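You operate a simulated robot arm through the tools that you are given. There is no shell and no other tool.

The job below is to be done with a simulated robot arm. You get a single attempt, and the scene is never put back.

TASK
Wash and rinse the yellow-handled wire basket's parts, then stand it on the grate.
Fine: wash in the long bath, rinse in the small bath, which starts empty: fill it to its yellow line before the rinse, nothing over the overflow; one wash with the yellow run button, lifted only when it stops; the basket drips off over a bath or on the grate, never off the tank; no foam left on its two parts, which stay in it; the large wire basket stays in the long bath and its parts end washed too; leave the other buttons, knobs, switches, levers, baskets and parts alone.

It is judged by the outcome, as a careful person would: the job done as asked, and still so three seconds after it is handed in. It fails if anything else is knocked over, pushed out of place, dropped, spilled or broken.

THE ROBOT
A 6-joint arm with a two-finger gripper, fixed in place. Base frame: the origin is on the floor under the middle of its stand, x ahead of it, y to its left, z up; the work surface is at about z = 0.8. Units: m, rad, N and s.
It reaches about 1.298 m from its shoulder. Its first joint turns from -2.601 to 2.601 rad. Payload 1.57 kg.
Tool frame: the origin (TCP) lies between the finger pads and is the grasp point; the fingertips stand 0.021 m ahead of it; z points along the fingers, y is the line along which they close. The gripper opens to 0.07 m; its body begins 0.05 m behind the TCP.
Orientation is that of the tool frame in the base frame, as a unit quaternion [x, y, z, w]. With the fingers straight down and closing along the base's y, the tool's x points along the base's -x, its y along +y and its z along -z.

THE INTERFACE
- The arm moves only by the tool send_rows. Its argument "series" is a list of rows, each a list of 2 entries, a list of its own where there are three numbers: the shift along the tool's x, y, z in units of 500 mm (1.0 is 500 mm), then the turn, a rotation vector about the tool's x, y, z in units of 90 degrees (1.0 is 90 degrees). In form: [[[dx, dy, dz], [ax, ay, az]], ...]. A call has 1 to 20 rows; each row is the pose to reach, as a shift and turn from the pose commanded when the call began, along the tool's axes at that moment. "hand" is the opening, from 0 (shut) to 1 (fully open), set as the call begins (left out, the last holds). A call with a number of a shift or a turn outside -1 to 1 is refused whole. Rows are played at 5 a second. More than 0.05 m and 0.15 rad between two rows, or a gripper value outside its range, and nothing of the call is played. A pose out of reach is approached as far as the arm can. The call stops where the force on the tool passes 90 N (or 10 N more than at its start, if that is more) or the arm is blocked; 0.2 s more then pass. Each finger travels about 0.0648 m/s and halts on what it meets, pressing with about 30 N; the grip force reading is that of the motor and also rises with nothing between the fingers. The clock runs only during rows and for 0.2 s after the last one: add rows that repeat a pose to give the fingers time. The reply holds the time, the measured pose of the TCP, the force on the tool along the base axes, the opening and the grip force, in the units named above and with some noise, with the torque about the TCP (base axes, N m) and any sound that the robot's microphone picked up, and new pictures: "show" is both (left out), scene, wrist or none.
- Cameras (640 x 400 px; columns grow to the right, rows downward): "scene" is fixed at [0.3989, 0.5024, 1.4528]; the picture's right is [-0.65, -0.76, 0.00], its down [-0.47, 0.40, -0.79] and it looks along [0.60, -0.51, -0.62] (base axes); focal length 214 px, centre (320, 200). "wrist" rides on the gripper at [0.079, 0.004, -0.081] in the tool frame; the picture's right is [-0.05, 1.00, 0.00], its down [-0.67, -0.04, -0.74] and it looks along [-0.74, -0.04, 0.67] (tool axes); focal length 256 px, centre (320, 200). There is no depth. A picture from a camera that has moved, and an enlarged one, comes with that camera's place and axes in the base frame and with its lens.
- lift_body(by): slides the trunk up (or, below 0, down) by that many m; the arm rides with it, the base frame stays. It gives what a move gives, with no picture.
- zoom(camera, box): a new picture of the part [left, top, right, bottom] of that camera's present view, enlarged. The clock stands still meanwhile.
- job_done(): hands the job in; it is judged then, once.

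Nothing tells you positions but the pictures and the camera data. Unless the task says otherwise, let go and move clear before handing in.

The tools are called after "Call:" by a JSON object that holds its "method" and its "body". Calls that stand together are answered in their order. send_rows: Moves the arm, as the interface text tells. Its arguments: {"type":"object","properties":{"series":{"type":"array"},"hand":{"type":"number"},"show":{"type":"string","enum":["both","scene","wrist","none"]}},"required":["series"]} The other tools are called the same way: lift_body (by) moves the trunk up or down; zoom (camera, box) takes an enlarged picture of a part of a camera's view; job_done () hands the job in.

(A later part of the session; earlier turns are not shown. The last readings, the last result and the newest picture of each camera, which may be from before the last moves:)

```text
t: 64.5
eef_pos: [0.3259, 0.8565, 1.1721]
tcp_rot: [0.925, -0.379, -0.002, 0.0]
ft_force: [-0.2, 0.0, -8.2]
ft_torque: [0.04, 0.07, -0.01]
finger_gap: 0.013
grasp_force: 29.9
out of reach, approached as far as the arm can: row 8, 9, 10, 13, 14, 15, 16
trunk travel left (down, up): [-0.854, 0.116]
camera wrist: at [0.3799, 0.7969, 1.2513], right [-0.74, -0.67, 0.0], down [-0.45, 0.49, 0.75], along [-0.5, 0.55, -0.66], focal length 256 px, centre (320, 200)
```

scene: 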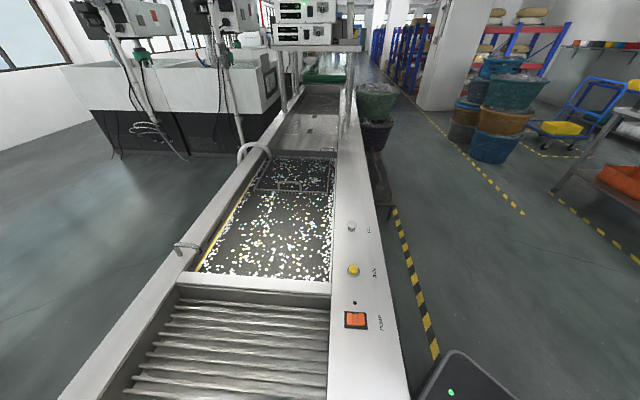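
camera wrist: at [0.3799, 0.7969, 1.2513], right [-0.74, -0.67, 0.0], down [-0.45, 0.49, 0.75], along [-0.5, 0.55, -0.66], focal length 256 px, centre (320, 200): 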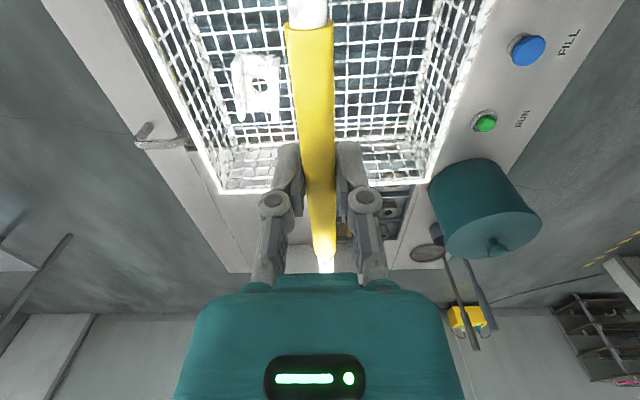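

The basket is above the small bath. I'm nudging it 1.5 cm to centre it between the end walls, then lowering part way to check clearances.

Call:
{"method": "send_rows", "body": {"series": [[[-0.015, 0, 0], [0, 0, 0]], [[-0.03, 0, 0], [0, 0, 0]], [[-0.03, 0, 0], [0, 0, 0]]], "show": "none"}}

Call:
{"method": "lift_body", "body": {"by": -0.05}}

Call:
{"method": "send_rows", "body": {"series": [[[0, 0, 0], [0, 0, 0]]], "show": "wrist"}}

Call:
{"method": "zoom", "body": {"camera": "wrist", "box": [120, 0, 500, 220]}}

```text
t: 65.3
eef_pos: [0.3159, 0.8671, 1.1716]
tcp_rot: [0.925, -0.38, -0.003, -0.001]
ft_force: [0.7, -0.2, -9.1]
ft_torque: [0.04, 0.06, -0.01]
finger_gap: 0.013
grasp_force: 30.5
trunk travel left (down, up): [-0.854, 0.116]
```

```text
t: 66.3
eef_pos: [0.3157, 0.8657, 1.1209]
tcp_rot: [0.925, -0.38, -0.002, 0.0]
ft_force: [0.0, -0.6, -7.4]
ft_torque: [0.04, 0.06, -0.03]
finger_gap: 0.0128
grasp_force: 29.8
trunk travel left (down, up): [-0.804, 0.166]
```

```text
t: 66.7
eef_pos: [0.3149, 0.8657, 1.1218]
tcp_rot: [0.925, -0.38, -0.003, -0.001]
ft_force: [0.3, 0.2, -7.4]
ft_torque: [0.01, 0.03, 0.01]
finger_gap: 0.0127
grasp_force: 30.4
trunk travel left (down, up): [-0.804, 0.166]
camera wrist: at [0.3701, 0.8069, 1.2014], right [-0.74, -0.67, 0.0], down [-0.45, 0.49, 0.75], along [-0.5, 0.55, -0.66], focal length 256 px, centre (320, 200)
```

wrist: 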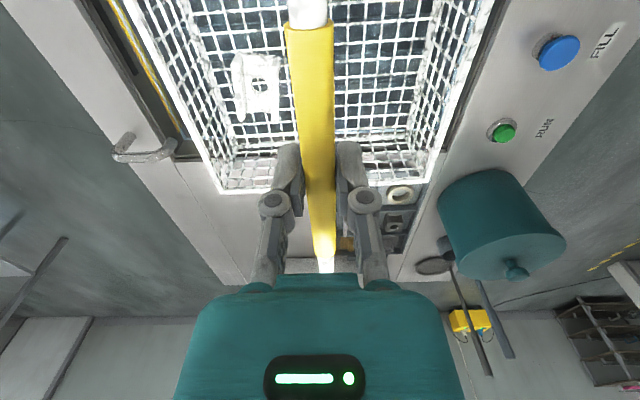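

```text
1.68 times, centred on (310, 110) of wrist
camera zoom: at [0.3701, 0.8069, 1.2014], right [-0.74, -0.67, 0.0], down [-0.45, 0.49, 0.75], along [-0.5, 0.55, -0.66], focal length 431 px, centre (337, 352)
```

zoom: 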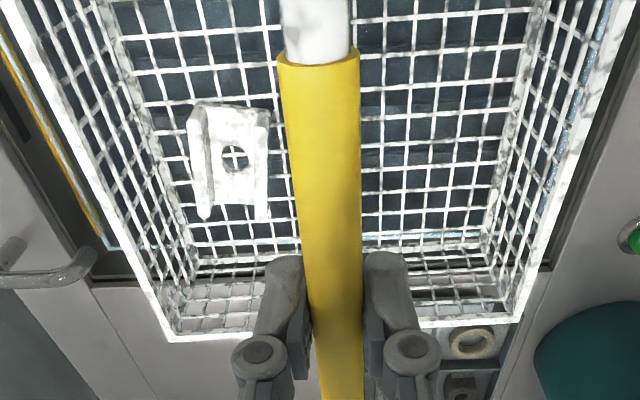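

Clearances look fine (about 3–4 cm at the ends and 6–7 cm at the sides). Lowering into the rinse water.

Call:
{"method": "lift_body", "body": {"by": -0.1}}

Call:
{"method": "lift_body", "body": {"by": -0.06}}

Call:
{"method": "send_rows", "body": {"series": [[[0, 0, 0], [0, 0, 0]]], "show": "wrist"}}

Call:
{"method": "zoom", "body": {"camera": "wrist", "box": [80, 0, 560, 220]}}

```text
t: 68.0
eef_pos: [0.3154, 0.8653, 1.0221]
tcp_rot: [0.925, -0.38, -0.002, -0.001]
ft_force: [0.1, 0.4, -6.4]
ft_torque: [0.02, 0.04, 0.01]
finger_gap: 0.0129
grasp_force: 29.6
trunk travel left (down, up): [-0.704, 0.266]
```

```text
t: 69.0
eef_pos: [0.3152, 0.865, 0.9615]
tcp_rot: [0.925, -0.379, -0.003, -0.001]
ft_force: [-0.2, -1.0, -8.6]
ft_torque: [0.03, 0.04, 0.02]
finger_gap: 0.0131
grasp_force: 30.3
trunk travel left (down, up): [-0.644, 0.326]
```

```text
t: 69.4
eef_pos: [0.3146, 0.8657, 0.9621]
tcp_rot: [0.925, -0.38, -0.002, -0.001]
ft_force: [-0.3, 0.3, -7.9]
ft_torque: [0.03, 0.03, -0.01]
finger_gap: 0.013
grasp_force: 29.5
trunk travel left (down, up): [-0.644, 0.326]
camera wrist: at [0.3701, 0.8068, 1.0413], right [-0.74, -0.67, 0.0], down [-0.45, 0.49, 0.75], along [-0.5, 0.55, -0.66], focal length 256 px, centre (320, 200)
```

wrist: 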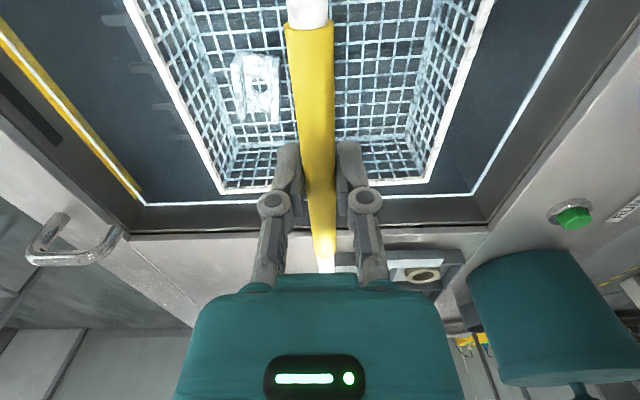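

```text
1.33 times, centred on (320, 110) of wrist
camera zoom: at [0.3701, 0.8068, 1.0413], right [-0.74, -0.67, 0.0], down [-0.45, 0.49, 0.75], along [-0.5, 0.55, -0.66], focal length 341 px, centre (320, 320)
```

zoom: 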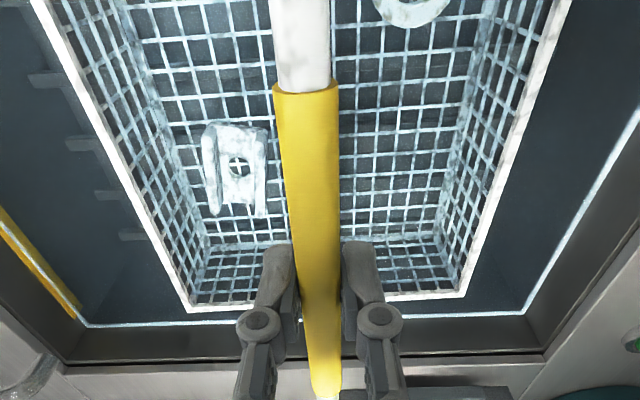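

The basket sits in the rinse water with the rim just above the surface, still foamy. I'll lower slightly more and hold it there.

Call:
{"method": "lift_body", "body": {"by": -0.028}}

Call:
{"method": "send_rows", "body": {"series": [[[0, 0, 0], [0, 0, 0]], [[0, 0, 0], [0, 0, 0]], [[0, 0, 0], [0, 0, 0]], [[0, 0, 0], [0, 0, 0]], [[0, 0, 0], [0, 0, 0]], [[0, 0, 0], [0, 0, 0]], [[0, 0, 0], [0, 0, 0]], [[0, 0, 0], [0, 0, 0]], [[0, 0, 0], [0, 0, 0]], [[0, 0, 0], [0, 0, 0]], [[0, 0, 0], [0, 0, 0]], [[0, 0, 0], [0, 0, 0]], [[0, 0, 0], [0, 0, 0]], [[0, 0, 0], [0, 0, 0]], [[0, 0, 0], [0, 0, 0]]], "show": "wrist"}}

Call:
{"method": "zoom", "body": {"camera": "wrist", "box": [80, 0, 560, 220]}}

```text
t: 70.1
eef_pos: [0.316, 0.8667, 0.9332]
tcp_rot: [0.925, -0.38, -0.002, 0.0]
ft_force: [0.3, 0.6, -7.9]
ft_torque: [0.02, 0.01, 0.01]
finger_gap: 0.0128
grasp_force: 30.1
trunk travel left (down, up): [-0.616, 0.354]
```

```text
t: 73.3
eef_pos: [0.315, 0.8664, 0.9324]
tcp_rot: [0.925, -0.379, -0.003, -0.001]
ft_force: [0.3, 0.2, -8.4]
ft_torque: [0.05, 0.05, 0.03]
finger_gap: 0.0128
grasp_force: 29.9
trunk travel left (down, up): [-0.616, 0.354]
camera wrist: at [0.3701, 0.8068, 1.0133], right [-0.74, -0.67, 0.0], down [-0.45, 0.49, 0.75], along [-0.5, 0.55, -0.66], focal length 256 px, centre (320, 200)
```

wrist: 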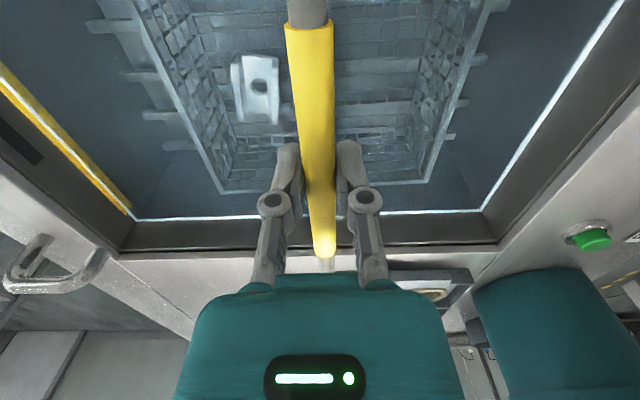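

```text
1.33 times, centred on (320, 110) of wrist
camera zoom: at [0.3701, 0.8068, 1.0133], right [-0.74, -0.67, 0.0], down [-0.45, 0.49, 0.75], along [-0.5, 0.55, -0.66], focal length 341 px, centre (320, 320)
```

zoom: 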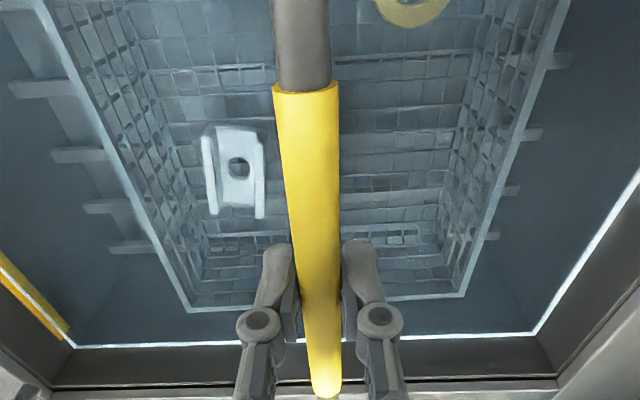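

The foam is dissolving: handle and wires are clear, and the ring shows brass colour. I'll hold a few more seconds to see whether the pale block changes.

Call:
{"method": "send_rows", "body": {"series": [[[0, 0, 0], [0, 0, 0]], [[0, 0, 0], [0, 0, 0]], [[0, 0, 0], [0, 0, 0]], [[0, 0, 0], [0, 0, 0]], [[0, 0, 0], [0, 0, 0]], [[0, 0, 0], [0, 0, 0]], [[0, 0, 0], [0, 0, 0]], [[0, 0, 0], [0, 0, 0]], [[0, 0, 0], [0, 0, 0]], [[0, 0, 0], [0, 0, 0]], [[0, 0, 0], [0, 0, 0]], [[0, 0, 0], [0, 0, 0]], [[0, 0, 0], [0, 0, 0]], [[0, 0, 0], [0, 0, 0]], [[0, 0, 0], [0, 0, 0]], [[0, 0, 0], [0, 0, 0]], [[0, 0, 0], [0, 0, 0]], [[0, 0, 0], [0, 0, 0]], [[0, 0, 0], [0, 0, 0]], [[0, 0, 0], [0, 0, 0]]], "show": "wrist"}}

Call:
{"method": "zoom", "body": {"camera": "wrist", "box": [180, 0, 480, 200]}}

```text
t: 77.5
eef_pos: [0.3151, 0.8669, 0.9334]
tcp_rot: [0.925, -0.38, -0.002, 0.0]
ft_force: [0.2, 0.0, -8.0]
ft_torque: [0.07, 0.05, -0.01]
finger_gap: 0.0128
grasp_force: 29.8
trunk travel left (down, up): [-0.616, 0.354]
camera wrist: at [0.3701, 0.8068, 1.0133], right [-0.74, -0.67, 0.0], down [-0.45, 0.49, 0.75], along [-0.5, 0.55, -0.66], focal length 256 px, centre (320, 200)
```

wrist: 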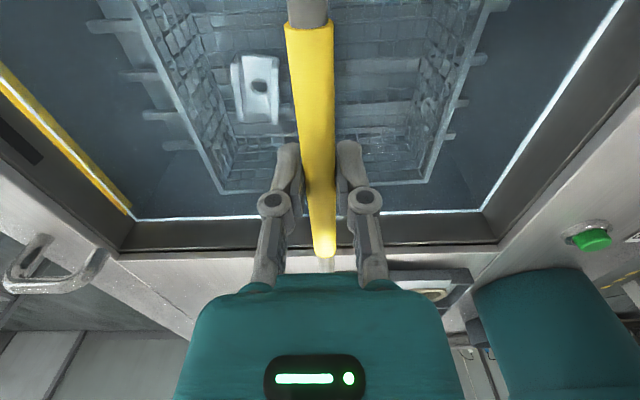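

```text
2.00 times, centred on (330, 100) of wrist
camera zoom: at [0.3701, 0.8068, 1.0133], right [-0.74, -0.67, 0.0], down [-0.45, 0.49, 0.75], along [-0.5, 0.55, -0.66], focal length 512 px, centre (300, 400)
```

zoom: 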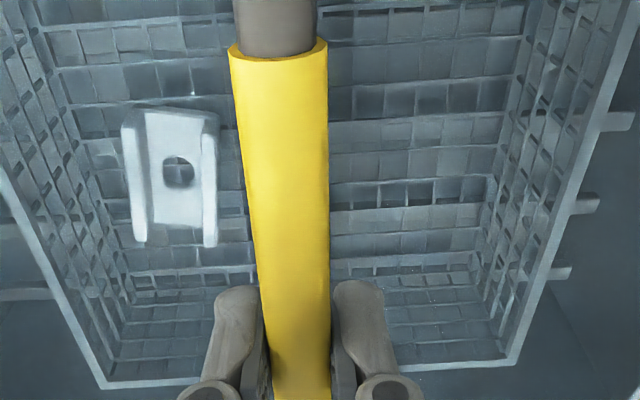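

The block is smooth clean metal and no foam is visible. Lifting out of the rinse and letting it drip over the small bath.

Call:
{"method": "lift_body", "body": {"by": 0.16}}

Call:
{"method": "send_rows", "body": {"series": [[[0, 0, 0], [0, 0, 0]], [[0, 0, 0], [0, 0, 0]]], "show": "wrist"}}

Call:
{"method": "zoom", "body": {"camera": "wrist", "box": [140, 0, 500, 220]}}

```text
t: 79.3
eef_pos: [0.3147, 0.8659, 1.0936]
tcp_rot: [0.925, -0.379, -0.002, -0.001]
ft_force: [-0.3, 0.4, -7.1]
ft_torque: [0.01, 0.02, 0.01]
finger_gap: 0.0129
grasp_force: 29.4
trunk travel left (down, up): [-0.776, 0.194]
```

```text
t: 80.0
eef_pos: [0.3165, 0.8663, 1.0933]
tcp_rot: [0.925, -0.379, -0.003, -0.001]
ft_force: [-0.3, -0.1, -8.3]
ft_torque: [0.01, 0.04, -0.01]
finger_gap: 0.0126
grasp_force: 30.0
trunk travel left (down, up): [-0.776, 0.194]
camera wrist: at [0.3701, 0.8069, 1.1733], right [-0.74, -0.67, 0.0], down [-0.45, 0.49, 0.75], along [-0.5, 0.55, -0.66], focal length 256 px, centre (320, 200)
```

wrist: 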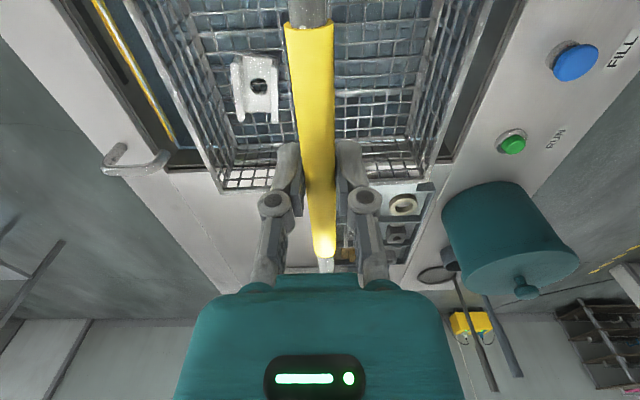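

```text
1.78 times, centred on (320, 110) of wrist
camera zoom: at [0.3701, 0.8069, 1.1733], right [-0.74, -0.67, 0.0], down [-0.45, 0.49, 0.75], along [-0.5, 0.55, -0.66], focal length 455 px, centre (320, 360)
```

zoom: 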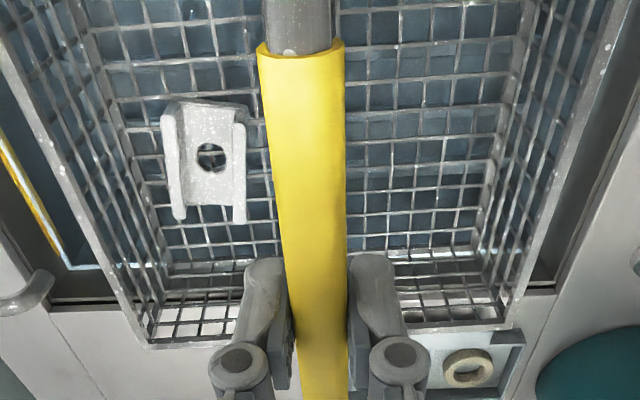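

Call:
{"method": "zoom", "body": {"camera": "wrist", "box": [215, 40, 295, 130]}}

Call:
{"method": "zoom", "body": {"camera": "wrist", "box": [330, 0, 450, 80]}}

```text
4.44 times, centred on (255, 85) of wrist
camera zoom: at [0.3701, 0.8069, 1.1733], right [-0.74, -0.67, 0.0], down [-0.45, 0.49, 0.75], along [-0.5, 0.55, -0.66], focal length 1138 px, centre (609, 711)
```

zoom: 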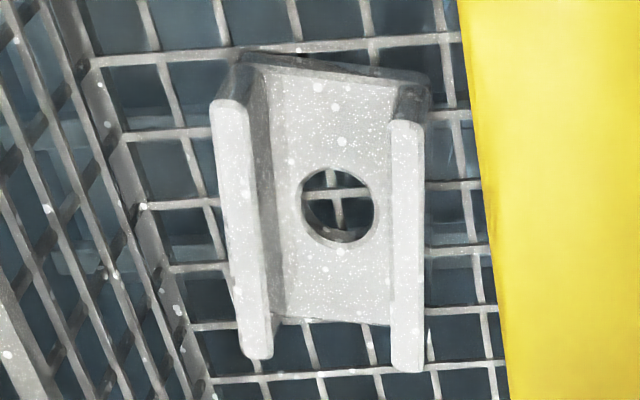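

```text
5.00 times, centred on (390, 40) of wrist
camera zoom: at [0.3701, 0.8069, 1.1733], right [-0.74, -0.67, 0.0], down [-0.45, 0.49, 0.75], along [-0.5, 0.55, -0.66], focal length 1280 px, centre (-30, 1000)
```

zoom: 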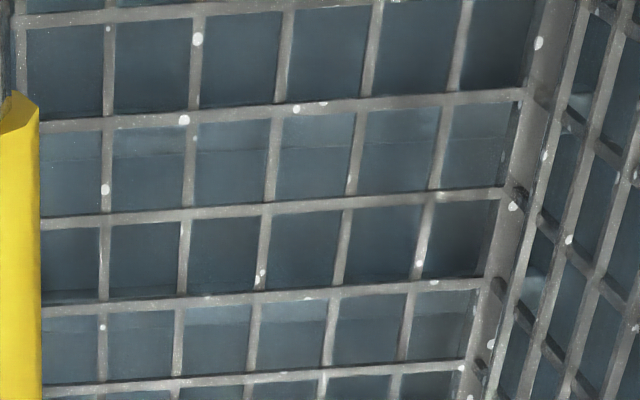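

Small white specks remain on the block and wires; they may be water droplets or residual foam. I'll watch for a few seconds while it drips over the small bath.

Call:
{"method": "send_rows", "body": {"series": [[[0, 0, 0], [0, 0, 0]], [[0, 0, 0], [0, 0, 0]], [[0, 0, 0], [0, 0, 0]], [[0, 0, 0], [0, 0, 0]], [[0, 0, 0], [0, 0, 0]], [[0, 0, 0], [0, 0, 0]], [[0, 0, 0], [0, 0, 0]], [[0, 0, 0], [0, 0, 0]], [[0, 0, 0], [0, 0, 0]], [[0, 0, 0], [0, 0, 0]], [[0, 0, 0], [0, 0, 0]], [[0, 0, 0], [0, 0, 0]], [[0, 0, 0], [0, 0, 0]], [[0, 0, 0], [0, 0, 0]], [[0, 0, 0], [0, 0, 0]], [[0, 0, 0], [0, 0, 0]]], "show": "none"}}

Call:
{"method": "zoom", "body": {"camera": "wrist", "box": [215, 40, 295, 130]}}

Call:
{"method": "zoom", "body": {"camera": "wrist", "box": [140, 0, 500, 220]}}

```text
t: 83.3
eef_pos: [0.3159, 0.867, 1.0935]
tcp_rot: [0.925, -0.38, -0.002, -0.002]
ft_force: [-1.2, 0.0, -8.0]
ft_torque: [0.03, 0.04, 0.05]
finger_gap: 0.0128
grasp_force: 29.8
trunk travel left (down, up): [-0.776, 0.194]
```

```text
4.44 times, centred on (255, 85) of wrist
camera zoom: at [0.3701, 0.8069, 1.1733], right [-0.74, -0.67, 0.0], down [-0.45, 0.49, 0.75], along [-0.5, 0.55, -0.66], focal length 1138 px, centre (609, 711)
```

zoom: 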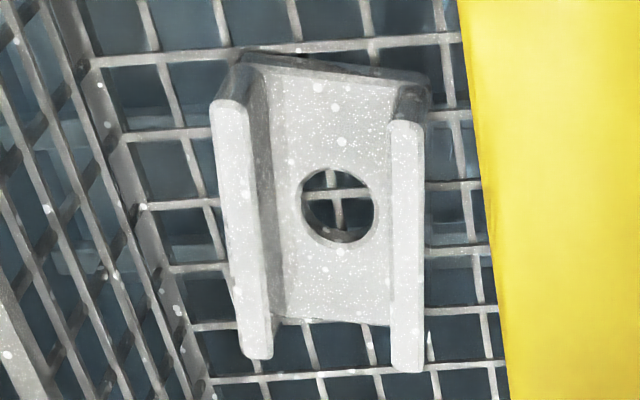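

```text
1.78 times, centred on (320, 110) of wrist
camera zoom: at [0.3701, 0.8069, 1.1733], right [-0.74, -0.67, 0.0], down [-0.45, 0.49, 0.75], along [-0.5, 0.55, -0.66], focal length 455 px, centre (320, 360)
```

zoom: 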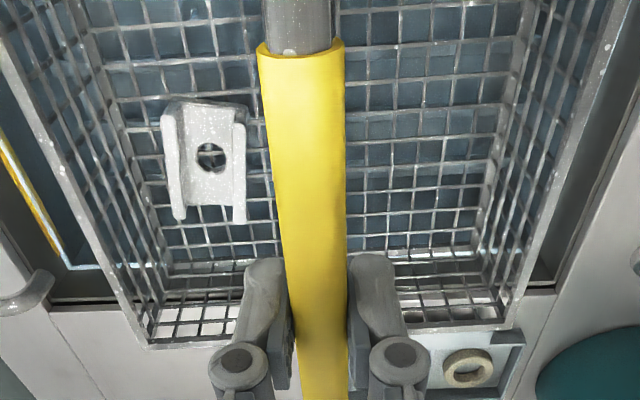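

The specks are static. To be safe I'll dip a second time, with gentle up-and-down agitation and a longer hold, then compare.

Call:
{"method": "lift_body", "body": {"by": -0.163}}

Call:
{"method": "lift_body", "body": {"by": 0.02}}

Call:
{"method": "lift_body", "body": {"by": -0.02}}

Call:
{"method": "send_rows", "body": {"series": [[[0, 0, 0], [0, 0, 0]], [[0, 0, 0], [0, 0, 0]], [[0, 0, 0], [0, 0, 0]], [[0, 0, 0], [0, 0, 0]], [[0, 0, 0], [0, 0, 0]], [[0, 0, 0], [0, 0, 0]], [[0, 0, 0], [0, 0, 0]], [[0, 0, 0], [0, 0, 0]], [[0, 0, 0], [0, 0, 0]], [[0, 0, 0], [0, 0, 0]], [[0, 0, 0], [0, 0, 0]], [[0, 0, 0], [0, 0, 0]], [[0, 0, 0], [0, 0, 0]], [[0, 0, 0], [0, 0, 0]], [[0, 0, 0], [0, 0, 0]], [[0, 0, 0], [0, 0, 0]], [[0, 0, 0], [0, 0, 0]], [[0, 0, 0], [0, 0, 0]], [[0, 0, 0], [0, 0, 0]], [[0, 0, 0], [0, 0, 0]]], "show": "wrist"}}

Call:
{"method": "zoom", "body": {"camera": "wrist", "box": [180, 0, 480, 200]}}

```text
t: 85.2
eef_pos: [0.3147, 0.8667, 0.9307]
tcp_rot: [0.925, -0.379, -0.003, -0.001]
ft_force: [0.2, 0.4, -7.9]
ft_torque: [0.02, 0.03, 0.01]
finger_gap: 0.0127
grasp_force: 29.8
trunk travel left (down, up): [-0.613, 0.357]
```

```text
t: 85.9
eef_pos: [0.3153, 0.8661, 0.9506]
tcp_rot: [0.925, -0.38, -0.002, -0.001]
ft_force: [-0.5, 0.4, -8.1]
ft_torque: [0.03, 0.03, 0.0]
finger_gap: 0.0129
grasp_force: 30.3
trunk travel left (down, up): [-0.633, 0.337]
```

```text
t: 86.5
eef_pos: [0.316, 0.8657, 0.9315]
tcp_rot: [0.925, -0.379, -0.003, -0.001]
ft_force: [-0.4, 0.5, -8.6]
ft_torque: [0.03, -0.01, 0.0]
finger_gap: 0.0129
grasp_force: 30.3
trunk travel left (down, up): [-0.613, 0.357]
```

```text
t: 90.8
eef_pos: [0.316, 0.8661, 0.9312]
tcp_rot: [0.925, -0.379, -0.002, -0.001]
ft_force: [0.4, 0.6, -8.5]
ft_torque: [0.04, 0.05, 0.03]
finger_gap: 0.0126
grasp_force: 30.0
trunk travel left (down, up): [-0.613, 0.357]
camera wrist: at [0.3701, 0.8068, 1.0103], right [-0.74, -0.67, 0.0], down [-0.45, 0.49, 0.75], along [-0.5, 0.55, -0.66], focal length 256 px, centre (320, 200)
```

wrist: 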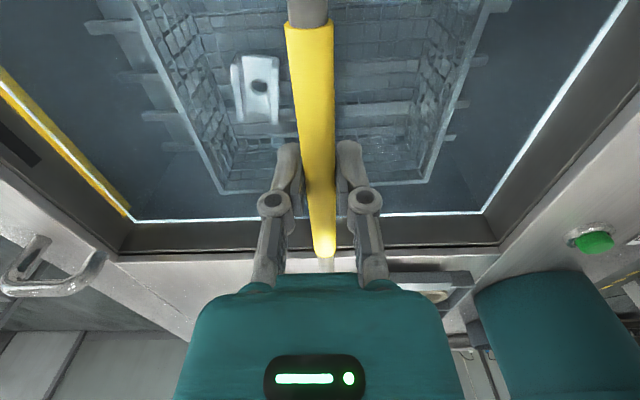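

```text
2.00 times, centred on (330, 100) of wrist
camera zoom: at [0.3701, 0.8068, 1.0103], right [-0.74, -0.67, 0.0], down [-0.45, 0.49, 0.75], along [-0.5, 0.55, -0.66], focal length 512 px, centre (300, 400)
```

zoom: 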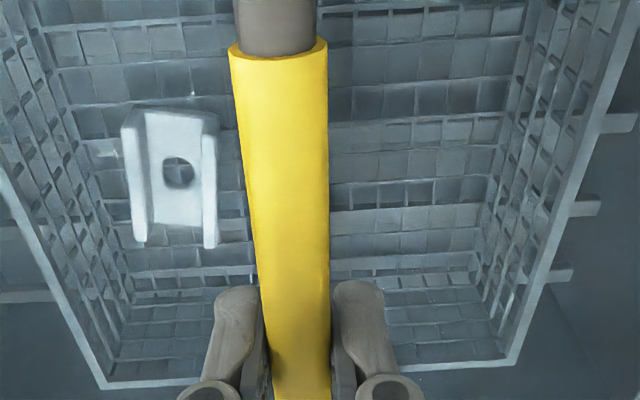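

Same clean look underwater. Lifting again, to compare the specks out of the water.

Call:
{"method": "lift_body", "body": {"by": 0.163}}

Call:
{"method": "zoom", "body": {"camera": "wrist", "box": [215, 40, 295, 130]}}

Call:
{"method": "send_rows", "body": {"series": [[[0, 0, 0], [0, 0, 0]], [[0, 0, 0], [0, 0, 0]], [[0, 0, 0], [0, 0, 0]], [[0, 0, 0], [0, 0, 0]], [[0, 0, 0], [0, 0, 0]], [[0, 0, 0], [0, 0, 0]], [[0, 0, 0], [0, 0, 0]], [[0, 0, 0], [0, 0, 0]], [[0, 0, 0], [0, 0, 0]], [[0, 0, 0], [0, 0, 0]], [[0, 0, 0], [0, 0, 0]], [[0, 0, 0], [0, 0, 0]], [[0, 0, 0], [0, 0, 0]], [[0, 0, 0], [0, 0, 0]], [[0, 0, 0], [0, 0, 0]], [[0, 0, 0], [0, 0, 0]], [[0, 0, 0], [0, 0, 0]], [[0, 0, 0], [0, 0, 0]], [[0, 0, 0], [0, 0, 0]], [[0, 0, 0], [0, 0, 0]]], "show": "wrist"}}

Call:
{"method": "zoom", "body": {"camera": "wrist", "box": [215, 40, 295, 130]}}

```text
t: 92.6
eef_pos: [0.3153, 0.8668, 1.0936]
tcp_rot: [0.925, -0.379, -0.003, -0.002]
ft_force: [0.7, -0.1, -7.2]
ft_torque: [0.02, 0.04, 0.01]
finger_gap: 0.013
grasp_force: 29.7
trunk travel left (down, up): [-0.776, 0.194]
```

```text
4.44 times, centred on (255, 85) of wrist
camera zoom: at [0.3702, 0.8071, 1.1731], right [-0.74, -0.67, 0.0], down [-0.45, 0.49, 0.75], along [-0.5, 0.55, -0.66], focal length 1138 px, centre (609, 711)
```

zoom: 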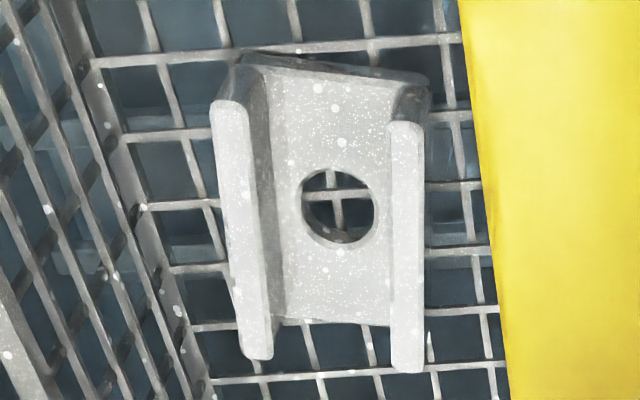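

```text
t: 96.8
eef_pos: [0.3149, 0.8668, 1.0935]
tcp_rot: [0.925, -0.38, -0.002, -0.001]
ft_force: [0.7, -0.3, -7.8]
ft_torque: [0.04, 0.07, 0.0]
finger_gap: 0.0126
grasp_force: 29.9
trunk travel left (down, up): [-0.776, 0.194]
camera wrist: at [0.3701, 0.8069, 1.1733], right [-0.74, -0.67, 0.0], down [-0.45, 0.49, 0.75], along [-0.5, 0.55, -0.66], focal length 256 px, centre (320, 200)
```

wrist: 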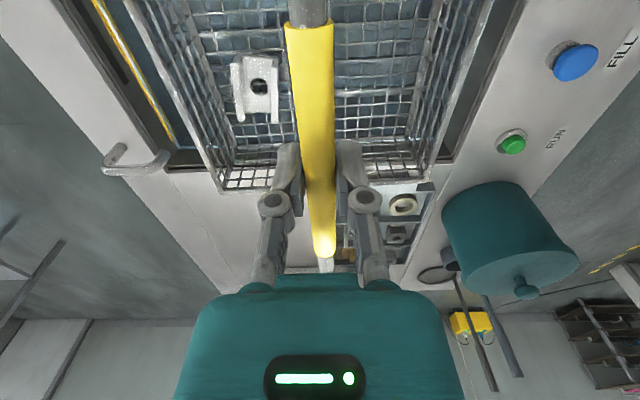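

```text
4.44 times, centred on (255, 85) of wrist
camera zoom: at [0.3701, 0.8069, 1.1733], right [-0.74, -0.67, 0.0], down [-0.45, 0.49, 0.75], along [-0.5, 0.55, -0.66], focal length 1138 px, centre (609, 711)
```

zoom: 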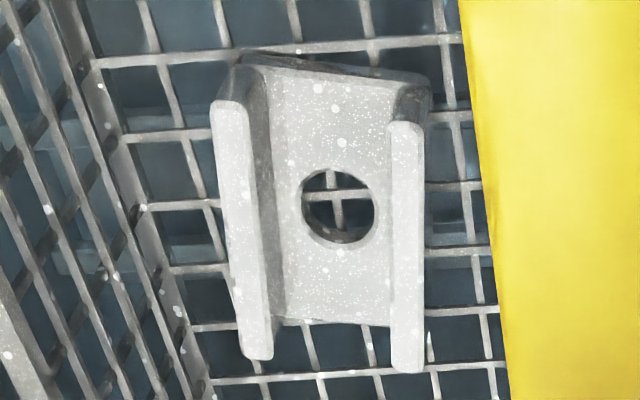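

The specks are identical before and after, so they're just water droplets; the opaque foam is gone. It has dripped over the small bath. Now I'll raise it and carry it back to the centre of the grate.

Call:
{"method": "lift_body", "body": {"by": 0.078}}

Call:
{"method": "send_rows", "body": {"series": [[[0.02, -0.001, 0], [0, 0, 0]], [[0.06, -0.002, 0], [0, 0, 0]], [[0.12, -0.004, 0], [0, 0, 0]], [[0.18, -0.006, 0], [0, 0, 0]], [[0.24, -0.008, 0], [0, 0, 0]], [[0.3, -0.01, 0], [0, 0, 0]], [[0.36, -0.012, 0], [0, 0, 0]], [[0.42, -0.014, 0], [0, 0, 0]], [[0.48, -0.016, 0], [0, 0, 0]], [[0.54, -0.018, 0], [0, 0, 0]], [[0.6, -0.02, 0], [0, 0, 0]], [[0.66, -0.022, 0], [0, 0, 0]], [[0.72, -0.024, 0], [0, 0, 0]], [[0.78, -0.026, 0], [0, 0, 0]], [[0.83, -0.028, 0], [0, 0, 0]], [[0.86, -0.029, 0], [0, 0, 0]], [[0.867, -0.029, 0], [0, 0, 0]], [[0.867, -0.029, 0], [0, 0, 0]]], "show": "both"}}

Call:
{"method": "zoom", "body": {"camera": "scene", "box": [80, 250, 340, 400]}}

```text
t: 98.0
eef_pos: [0.3159, 0.8668, 1.1708]
tcp_rot: [0.925, -0.38, -0.002, -0.001]
ft_force: [0.2, 0.3, -8.2]
ft_torque: [0.03, 0.0, -0.02]
finger_gap: 0.0127
grasp_force: 30.5
trunk travel left (down, up): [-0.854, 0.116]
```

```text
t: 101.8
eef_pos: [0.6347, 0.5732, 1.1719]
tcp_rot: [0.925, -0.379, -0.003, -0.001]
ft_force: [0.4, 0.2, -8.4]
ft_torque: [0.02, -0.01, 0.0]
finger_gap: 0.0129
grasp_force: 30.4
out of reach, approached as far as the arm can: row 10
trunk travel left (down, up): [-0.854, 0.116]
camera wrist: at [0.6898, 0.5132, 1.2513], right [-0.74, -0.67, 0.0], down [-0.45, 0.49, 0.75], along [-0.5, 0.55, -0.66], focal length 256 px, centre (320, 200)
```

scene: 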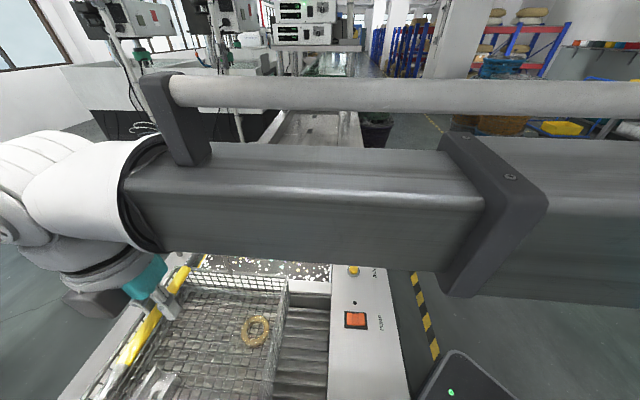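
wrist: 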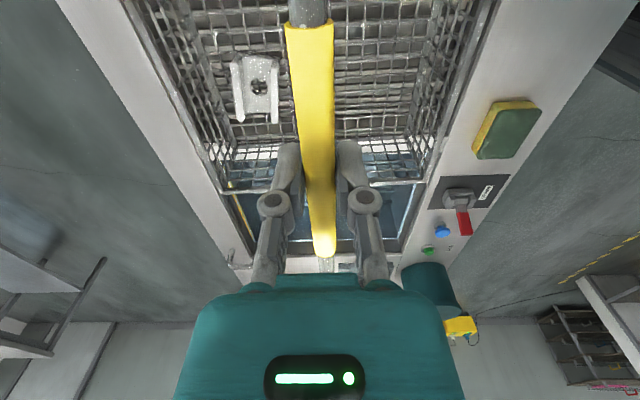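

```text
2.46 times, centred on (210, 325) of scene
camera zoom: at [0.3989, 0.5024, 1.4528], right [-0.65, -0.76, 0.0], down [-0.47, 0.4, -0.79], along [0.6, -0.51, -0.62], focal length 528 px, centre (591, -108)
```

zoom: 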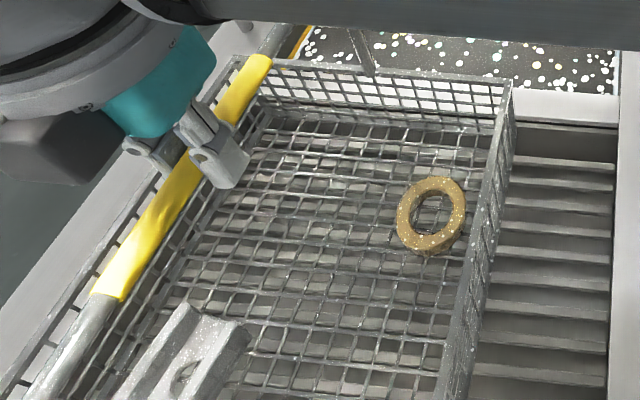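

Both parts are in the basket and clean (brass ring, silver block). The basket is centred over the grate. Lowering to rim height first.

Call:
{"method": "lift_body", "body": {"by": -0.055}}

Call:
{"method": "send_rows", "body": {"series": [[[0, 0, 0], [0, 0, 0]]], "show": "both"}}

Call:
{"method": "zoom", "body": {"camera": "wrist", "box": [120, 0, 500, 220]}}

Call:
{"method": "zoom", "body": {"camera": "scene", "box": [80, 250, 340, 400]}}

```text
t: 102.7
eef_pos: [0.6355, 0.5727, 1.1167]
tcp_rot: [0.925, -0.38, -0.002, 0.0]
ft_force: [-0.3, 0.1, -7.8]
ft_torque: [-0.02, 0.04, 0.01]
finger_gap: 0.0127
grasp_force: 29.2
trunk travel left (down, up): [-0.799, 0.171]
```

```text
t: 103.1
eef_pos: [0.6344, 0.5715, 1.1165]
tcp_rot: [0.925, -0.379, -0.001, 0.0]
ft_force: [0.1, -0.2, -9.1]
ft_torque: [0.03, 0.02, 0.02]
finger_gap: 0.0127
grasp_force: 29.5
trunk travel left (down, up): [-0.799, 0.171]
camera wrist: at [0.6896, 0.5132, 1.1964], right [-0.74, -0.67, 0.0], down [-0.45, 0.49, 0.75], along [-0.5, 0.55, -0.66], focal length 256 px, centre (320, 200)
```

scene: 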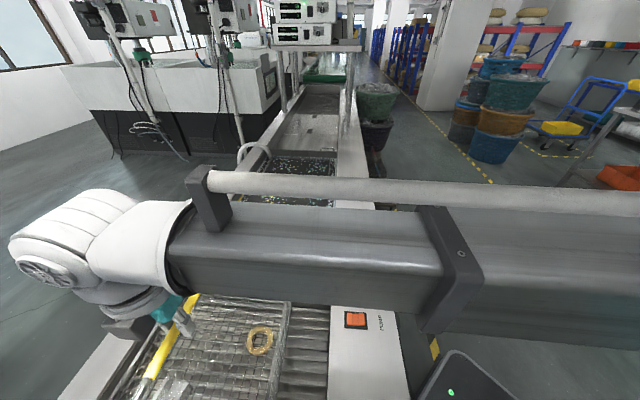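
wrist: 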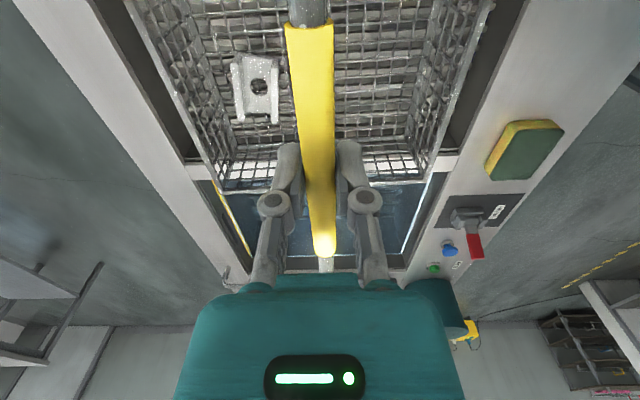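

```text
1.68 times, centred on (310, 110) of wrist
camera zoom: at [0.6896, 0.5132, 1.1964], right [-0.74, -0.67, 0.0], down [-0.45, 0.49, 0.75], along [-0.5, 0.55, -0.66], focal length 431 px, centre (337, 352)
```

zoom: 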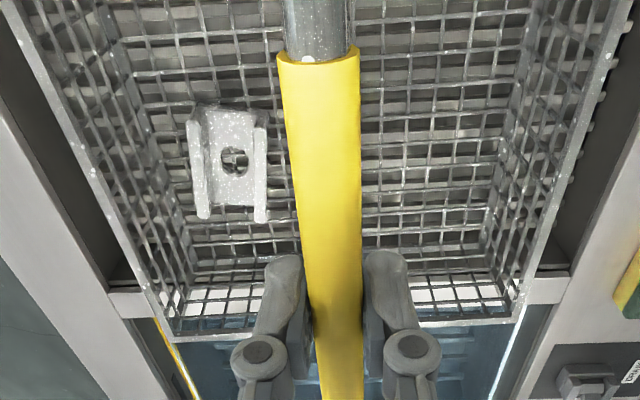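

```text
2.46 times, centred on (210, 325) of scene
camera zoom: at [0.3989, 0.5024, 1.4528], right [-0.65, -0.76, 0.0], down [-0.47, 0.4, -0.79], along [0.6, -0.51, -0.62], focal length 528 px, centre (591, -108)
```

zoom: 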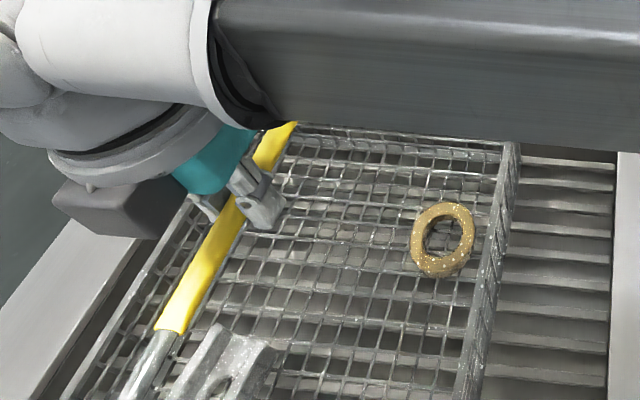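

Good 4 cm margins at both ends. Lowering in small steps until the grate takes the weight.

Call:
{"method": "lift_body", "body": {"by": -0.02}}

Call:
{"method": "lift_body", "body": {"by": -0.01}}

```text
t: 103.8
eef_pos: [0.6348, 0.5728, 1.0962]
tcp_rot: [0.925, -0.379, -0.002, -0.001]
ft_force: [0.6, -0.6, -9.3]
ft_torque: [0.06, 0.03, -0.01]
finger_gap: 0.0126
grasp_force: 30.4
trunk travel left (down, up): [-0.779, 0.191]
```

```text
t: 104.4
eef_pos: [0.6342, 0.5717, 1.0872]
tcp_rot: [0.925, -0.379, -0.002, -0.001]
ft_force: [-0.4, 1.2, -7.8]
ft_torque: [0.05, 0.05, -0.01]
finger_gap: 0.013
grasp_force: 30.0
trunk travel left (down, up): [-0.769, 0.201]
```

Call:
{"method": "lift_body", "body": {"by": -0.01}}

Call:
{"method": "send_rows", "body": {"series": [[[0, 0, 0], [0, 0, 0]]], "show": "both"}}

Call:
{"method": "zoom", "body": {"camera": "wrist", "box": [120, 0, 500, 220]}}

```text
t: 105.0
eef_pos: [0.6342, 0.5717, 1.0778]
tcp_rot: [0.925, -0.379, -0.002, -0.001]
ft_force: [0.1, 0.3, -9.2]
ft_torque: [0.03, 0.03, -0.04]
finger_gap: 0.0126
grasp_force: 30.2
trunk travel left (down, up): [-0.759, 0.211]
```

```text
t: 105.3
eef_pos: [0.6345, 0.5725, 1.0762]
tcp_rot: [0.925, -0.379, -0.002, -0.001]
ft_force: [-0.1, 0.7, -8.0]
ft_torque: [0.02, 0.04, -0.03]
finger_gap: 0.0127
grasp_force: 30.4
trunk travel left (down, up): [-0.759, 0.211]
camera wrist: at [0.6897, 0.5131, 1.1563], right [-0.74, -0.67, 0.0], down [-0.45, 0.49, 0.75], along [-0.5, 0.55, -0.66], focal length 256 px, centre (320, 200)
```

scene: 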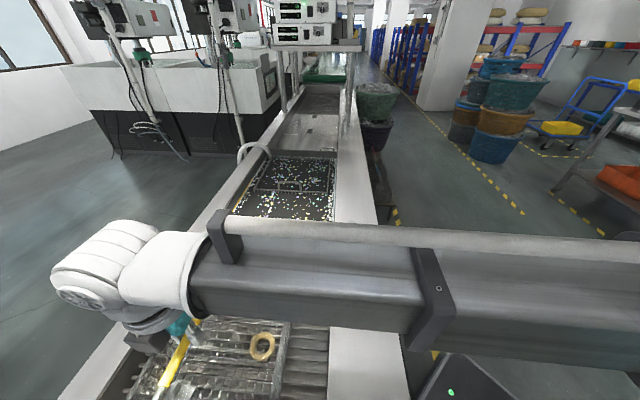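
wrist: 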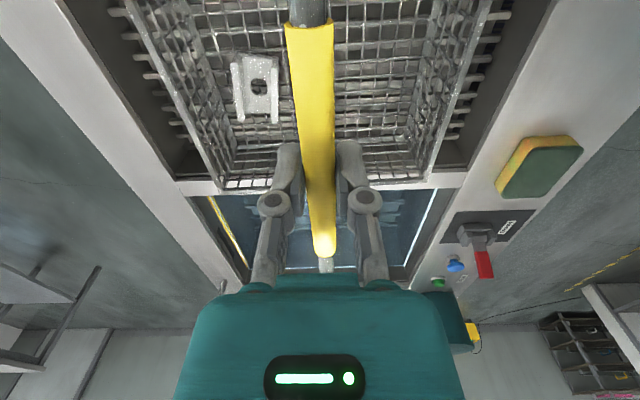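

```text
1.68 times, centred on (310, 110) of wrist
camera zoom: at [0.6897, 0.5131, 1.1563], right [-0.74, -0.67, 0.0], down [-0.45, 0.49, 0.75], along [-0.5, 0.55, -0.66], focal length 431 px, centre (337, 352)
```

zoom: 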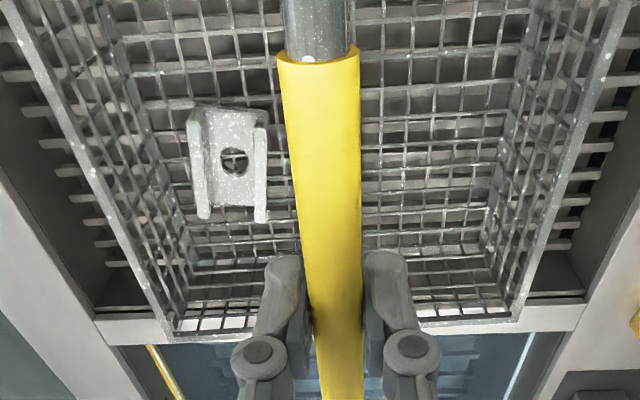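

Call:
{"method": "lift_body", "body": {"by": -0.01}}

Call:
{"method": "lift_body", "body": {"by": -0.008}}

```text
t: 105.9
eef_pos: [0.6352, 0.572, 1.0665]
tcp_rot: [0.925, -0.38, -0.003, -0.001]
ft_force: [-0.6, -0.2, -8.7]
ft_torque: [0.04, 0.04, -0.02]
finger_gap: 0.0129
grasp_force: 30.2
trunk travel left (down, up): [-0.749, 0.221]
```

```text
t: 106.5
eef_pos: [0.6352, 0.5727, 1.0587]
tcp_rot: [0.925, -0.379, -0.002, 0.0]
ft_force: [-0.7, -0.9, -7.7]
ft_torque: [0.03, 0.05, -0.04]
finger_gap: 0.0128
grasp_force: 30.0
trunk travel left (down, up): [-0.741, 0.229]
```

Call:
{"method": "lift_body", "body": {"by": -0.008}}

Call:
{"method": "lift_body", "body": {"by": -0.006}}

```text
t: 107.1
eef_pos: [0.6352, 0.5727, 1.0511]
tcp_rot: [0.925, -0.381, -0.002, -0.001]
ft_force: [-0.3, -0.3, -8.5]
ft_torque: [0.04, 0.07, 0.02]
finger_gap: 0.0127
grasp_force: 30.0
trunk travel left (down, up): [-0.733, 0.237]
```

```text
t: 107.6
eef_pos: [0.6352, 0.5732, 1.0444]
tcp_rot: [0.925, -0.379, -0.002, -0.001]
ft_force: [0.2, 0.6, -7.9]
ft_torque: [-0.02, -0.03, 0.03]
finger_gap: 0.0127
grasp_force: 30.3
trunk travel left (down, up): [-0.727, 0.243]
```

Call:
{"method": "lift_body", "body": {"by": -0.008}}

Call:
{"method": "send_rows", "body": {"series": [[[0, 0, 0], [0, 0, 0]]], "show": "both"}}

Call:
{"method": "zoom", "body": {"camera": "wrist", "box": [120, 0, 500, 220]}}

Call:
{"method": "zoom", "body": {"camera": "scene", "box": [80, 280, 340, 400]}}

```text
t: 108.2
eef_pos: [0.6335, 0.5723, 1.0379]
tcp_rot: [0.925, -0.379, -0.003, -0.001]
ft_force: [2.5, 4.4, 16.1]
ft_torque: [0.05, 0.07, 0.06]
finger_gap: 0.0126
grasp_force: 30.1
trunk travel left (down, up): [-0.719, 0.251]
```

```text
t: 108.6
eef_pos: [0.6336, 0.5725, 1.0366]
tcp_rot: [0.925, -0.38, -0.002, -0.002]
ft_force: [2.3, 4.2, 14.1]
ft_torque: [0.15, 0.13, 0.07]
finger_gap: 0.0122
grasp_force: 30.1
trunk travel left (down, up): [-0.719, 0.251]
camera wrist: at [0.6884, 0.5122, 1.1177], right [-0.74, -0.67, 0.0], down [-0.45, 0.49, 0.75], along [-0.5, 0.55, -0.66], focal length 256 px, centre (320, 200)
```

scene: 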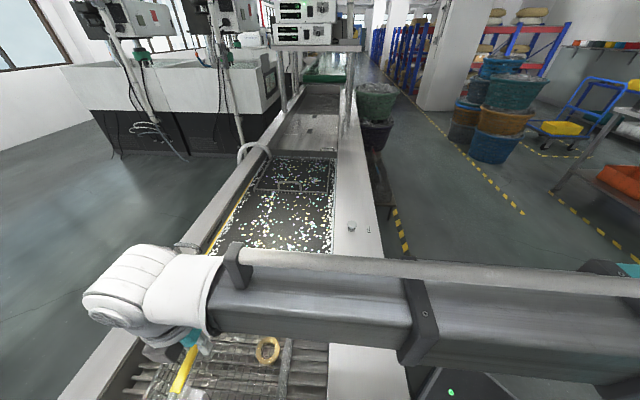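
wrist: 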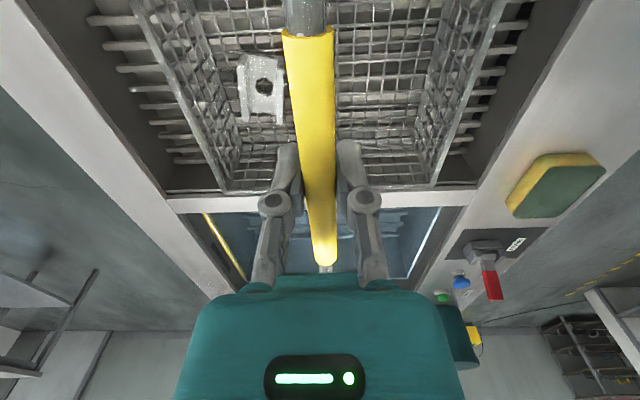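

```text
1.68 times, centred on (310, 110) of wrist
camera zoom: at [0.6884, 0.5122, 1.1177], right [-0.74, -0.67, 0.0], down [-0.45, 0.49, 0.75], along [-0.5, 0.55, -0.66], focal length 431 px, centre (337, 352)
```

zoom: 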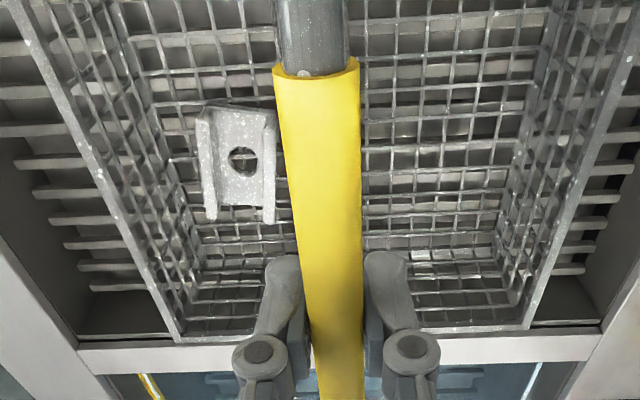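

```text
2.46 times, centred on (210, 340) of scene
camera zoom: at [0.3989, 0.5024, 1.4528], right [-0.65, -0.76, 0.0], down [-0.47, 0.4, -0.79], along [0.6, -0.51, -0.62], focal length 528 px, centre (591, -145)
```

zoom: 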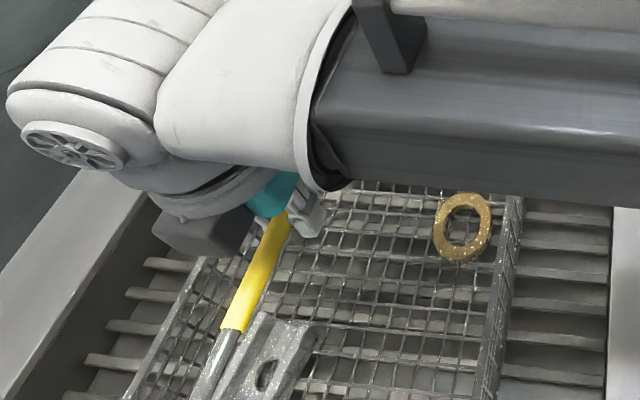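

Contact: the grate now carries the basket and I'm pressing slightly (+14 N). Easing up 3 mm before letting go.

Call:
{"method": "lift_body", "body": {"by": 0.003}}

```text
t: 109.1
eef_pos: [0.6345, 0.5724, 1.0377]
tcp_rot: [0.925, -0.379, -0.003, -0.001]
ft_force: [-0.8, 0.3, -7.8]
ft_torque: [0.08, 0.03, -0.01]
finger_gap: 0.0125
grasp_force: 29.7
trunk travel left (down, up): [-0.722, 0.248]
```

Call:
{"method": "lift_body", "body": {"by": -0.0015}}

```text
t: 109.6
eef_pos: [0.6346, 0.5734, 1.0388]
tcp_rot: [0.926, -0.379, -0.002, -0.001]
ft_force: [0.8, 0.0, -6.3]
ft_torque: [-0.05, -0.06, 0.02]
finger_gap: 0.0125
grasp_force: 29.8
trunk travel left (down, up): [-0.72, 0.25]
```

Call:
{"method": "lift_body", "body": {"by": -0.001}}

```text
t: 110.1
eef_pos: [0.636, 0.5719, 1.0383]
tcp_rot: [0.925, -0.38, -0.002, -0.001]
ft_force: [4.0, 2.5, 6.0]
ft_torque: [-0.05, 0.01, -0.01]
finger_gap: 0.0126
grasp_force: 29.4
trunk travel left (down, up): [-0.719, 0.251]
```

The basket rests on the grate with only a light push. Opening the gripper.

Call:
{"method": "send_rows", "body": {"series": [[[0, 0, 0], [0, 0, 0]], [[0, 0, 0], [0, 0, 0]], [[0, 0, 0], [0, 0, 0]], [[0, 0, 0], [0, 0, 0]], [[0, 0, 0], [0, 0, 0]], [[0, 0, 0], [0, 0, 0]]], "hand": 1, "show": "both"}}

```text
t: 111.5
eef_pos: [0.6343, 0.5724, 1.0376]
tcp_rot: [0.925, -0.379, -0.002, -0.001]
ft_force: [0.2, 0.0, 1.1]
ft_torque: [0.03, -0.02, -0.02]
finger_gap: 0.0699
grasp_force: 0.1
trunk travel left (down, up): [-0.719, 0.251]
camera wrist: at [0.6891, 0.5127, 1.1174], right [-0.74, -0.67, 0.0], down [-0.45, 0.49, 0.75], along [-0.5, 0.55, -0.66], focal length 256 px, centre (320, 200)
```

scene: 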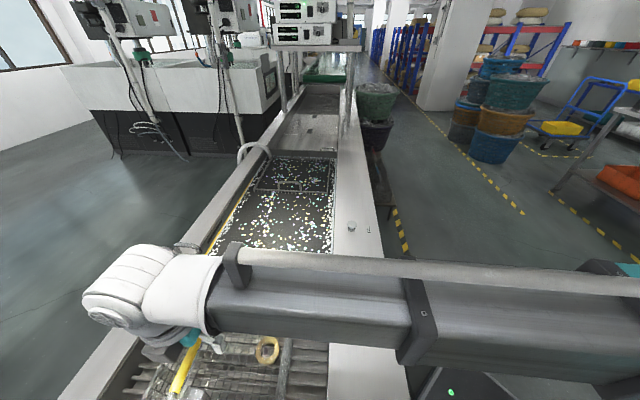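
wrist: 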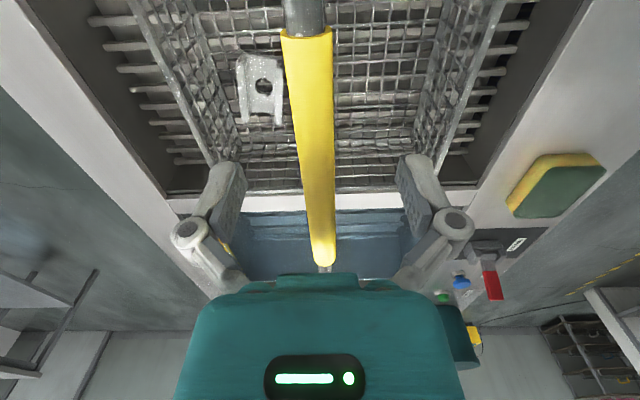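

The handle stays in place between the open fingers. Rising straight up to clear it.

Call:
{"method": "lift_body", "body": {"by": 0.1}}

Call:
{"method": "lift_body", "body": {"by": 0.14}}

Call:
{"method": "send_rows", "body": {"series": [[[0, 0, 0], [0, 0, 0]]], "hand": 1, "show": "both"}}

```text
t: 112.9
eef_pos: [0.6346, 0.5712, 1.1377]
tcp_rot: [0.925, -0.379, -0.003, -0.001]
ft_force: [-0.8, -0.8, -0.2]
ft_torque: [-0.02, 0.0, 0.01]
finger_gap: 0.0699
grasp_force: 0.0
trunk travel left (down, up): [-0.819, 0.151]
```

```text
t: 114.5
eef_pos: [0.6348, 0.5714, 1.2781]
tcp_rot: [0.925, -0.379, -0.003, -0.001]
ft_force: [0.4, 0.2, -0.1]
ft_torque: [-0.03, 0.0, 0.03]
finger_gap: 0.0694
grasp_force: 0.1
trunk travel left (down, up): [-0.959, 0.011]
```

```text
t: 114.9
eef_pos: [0.6349, 0.5718, 1.2778]
tcp_rot: [0.925, -0.379, -0.002, -0.002]
ft_force: [0.0, -0.5, -0.2]
ft_torque: [0.03, 0.0, -0.03]
finger_gap: 0.07
grasp_force: 0.0
trunk travel left (down, up): [-0.959, 0.011]
camera wrist: at [0.6892, 0.5127, 1.3574], right [-0.74, -0.67, 0.0], down [-0.45, 0.49, 0.75], along [-0.5, 0.55, -0.66], focal length 256 px, centre (320, 200)
```

scene: 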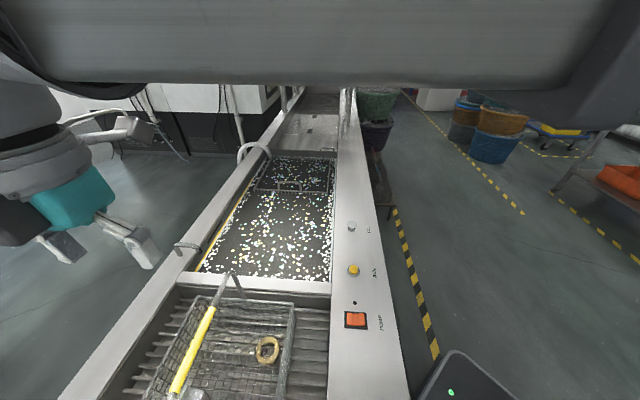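
wrist: 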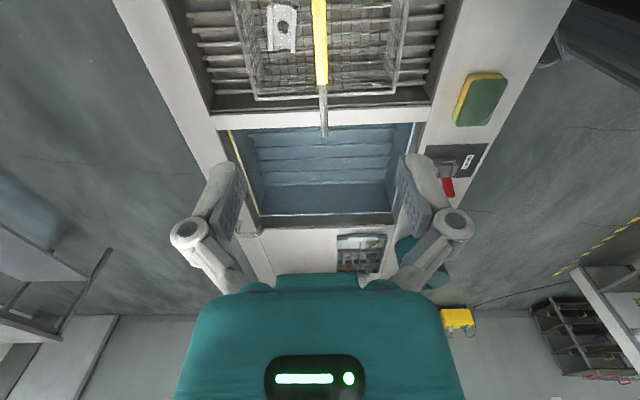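

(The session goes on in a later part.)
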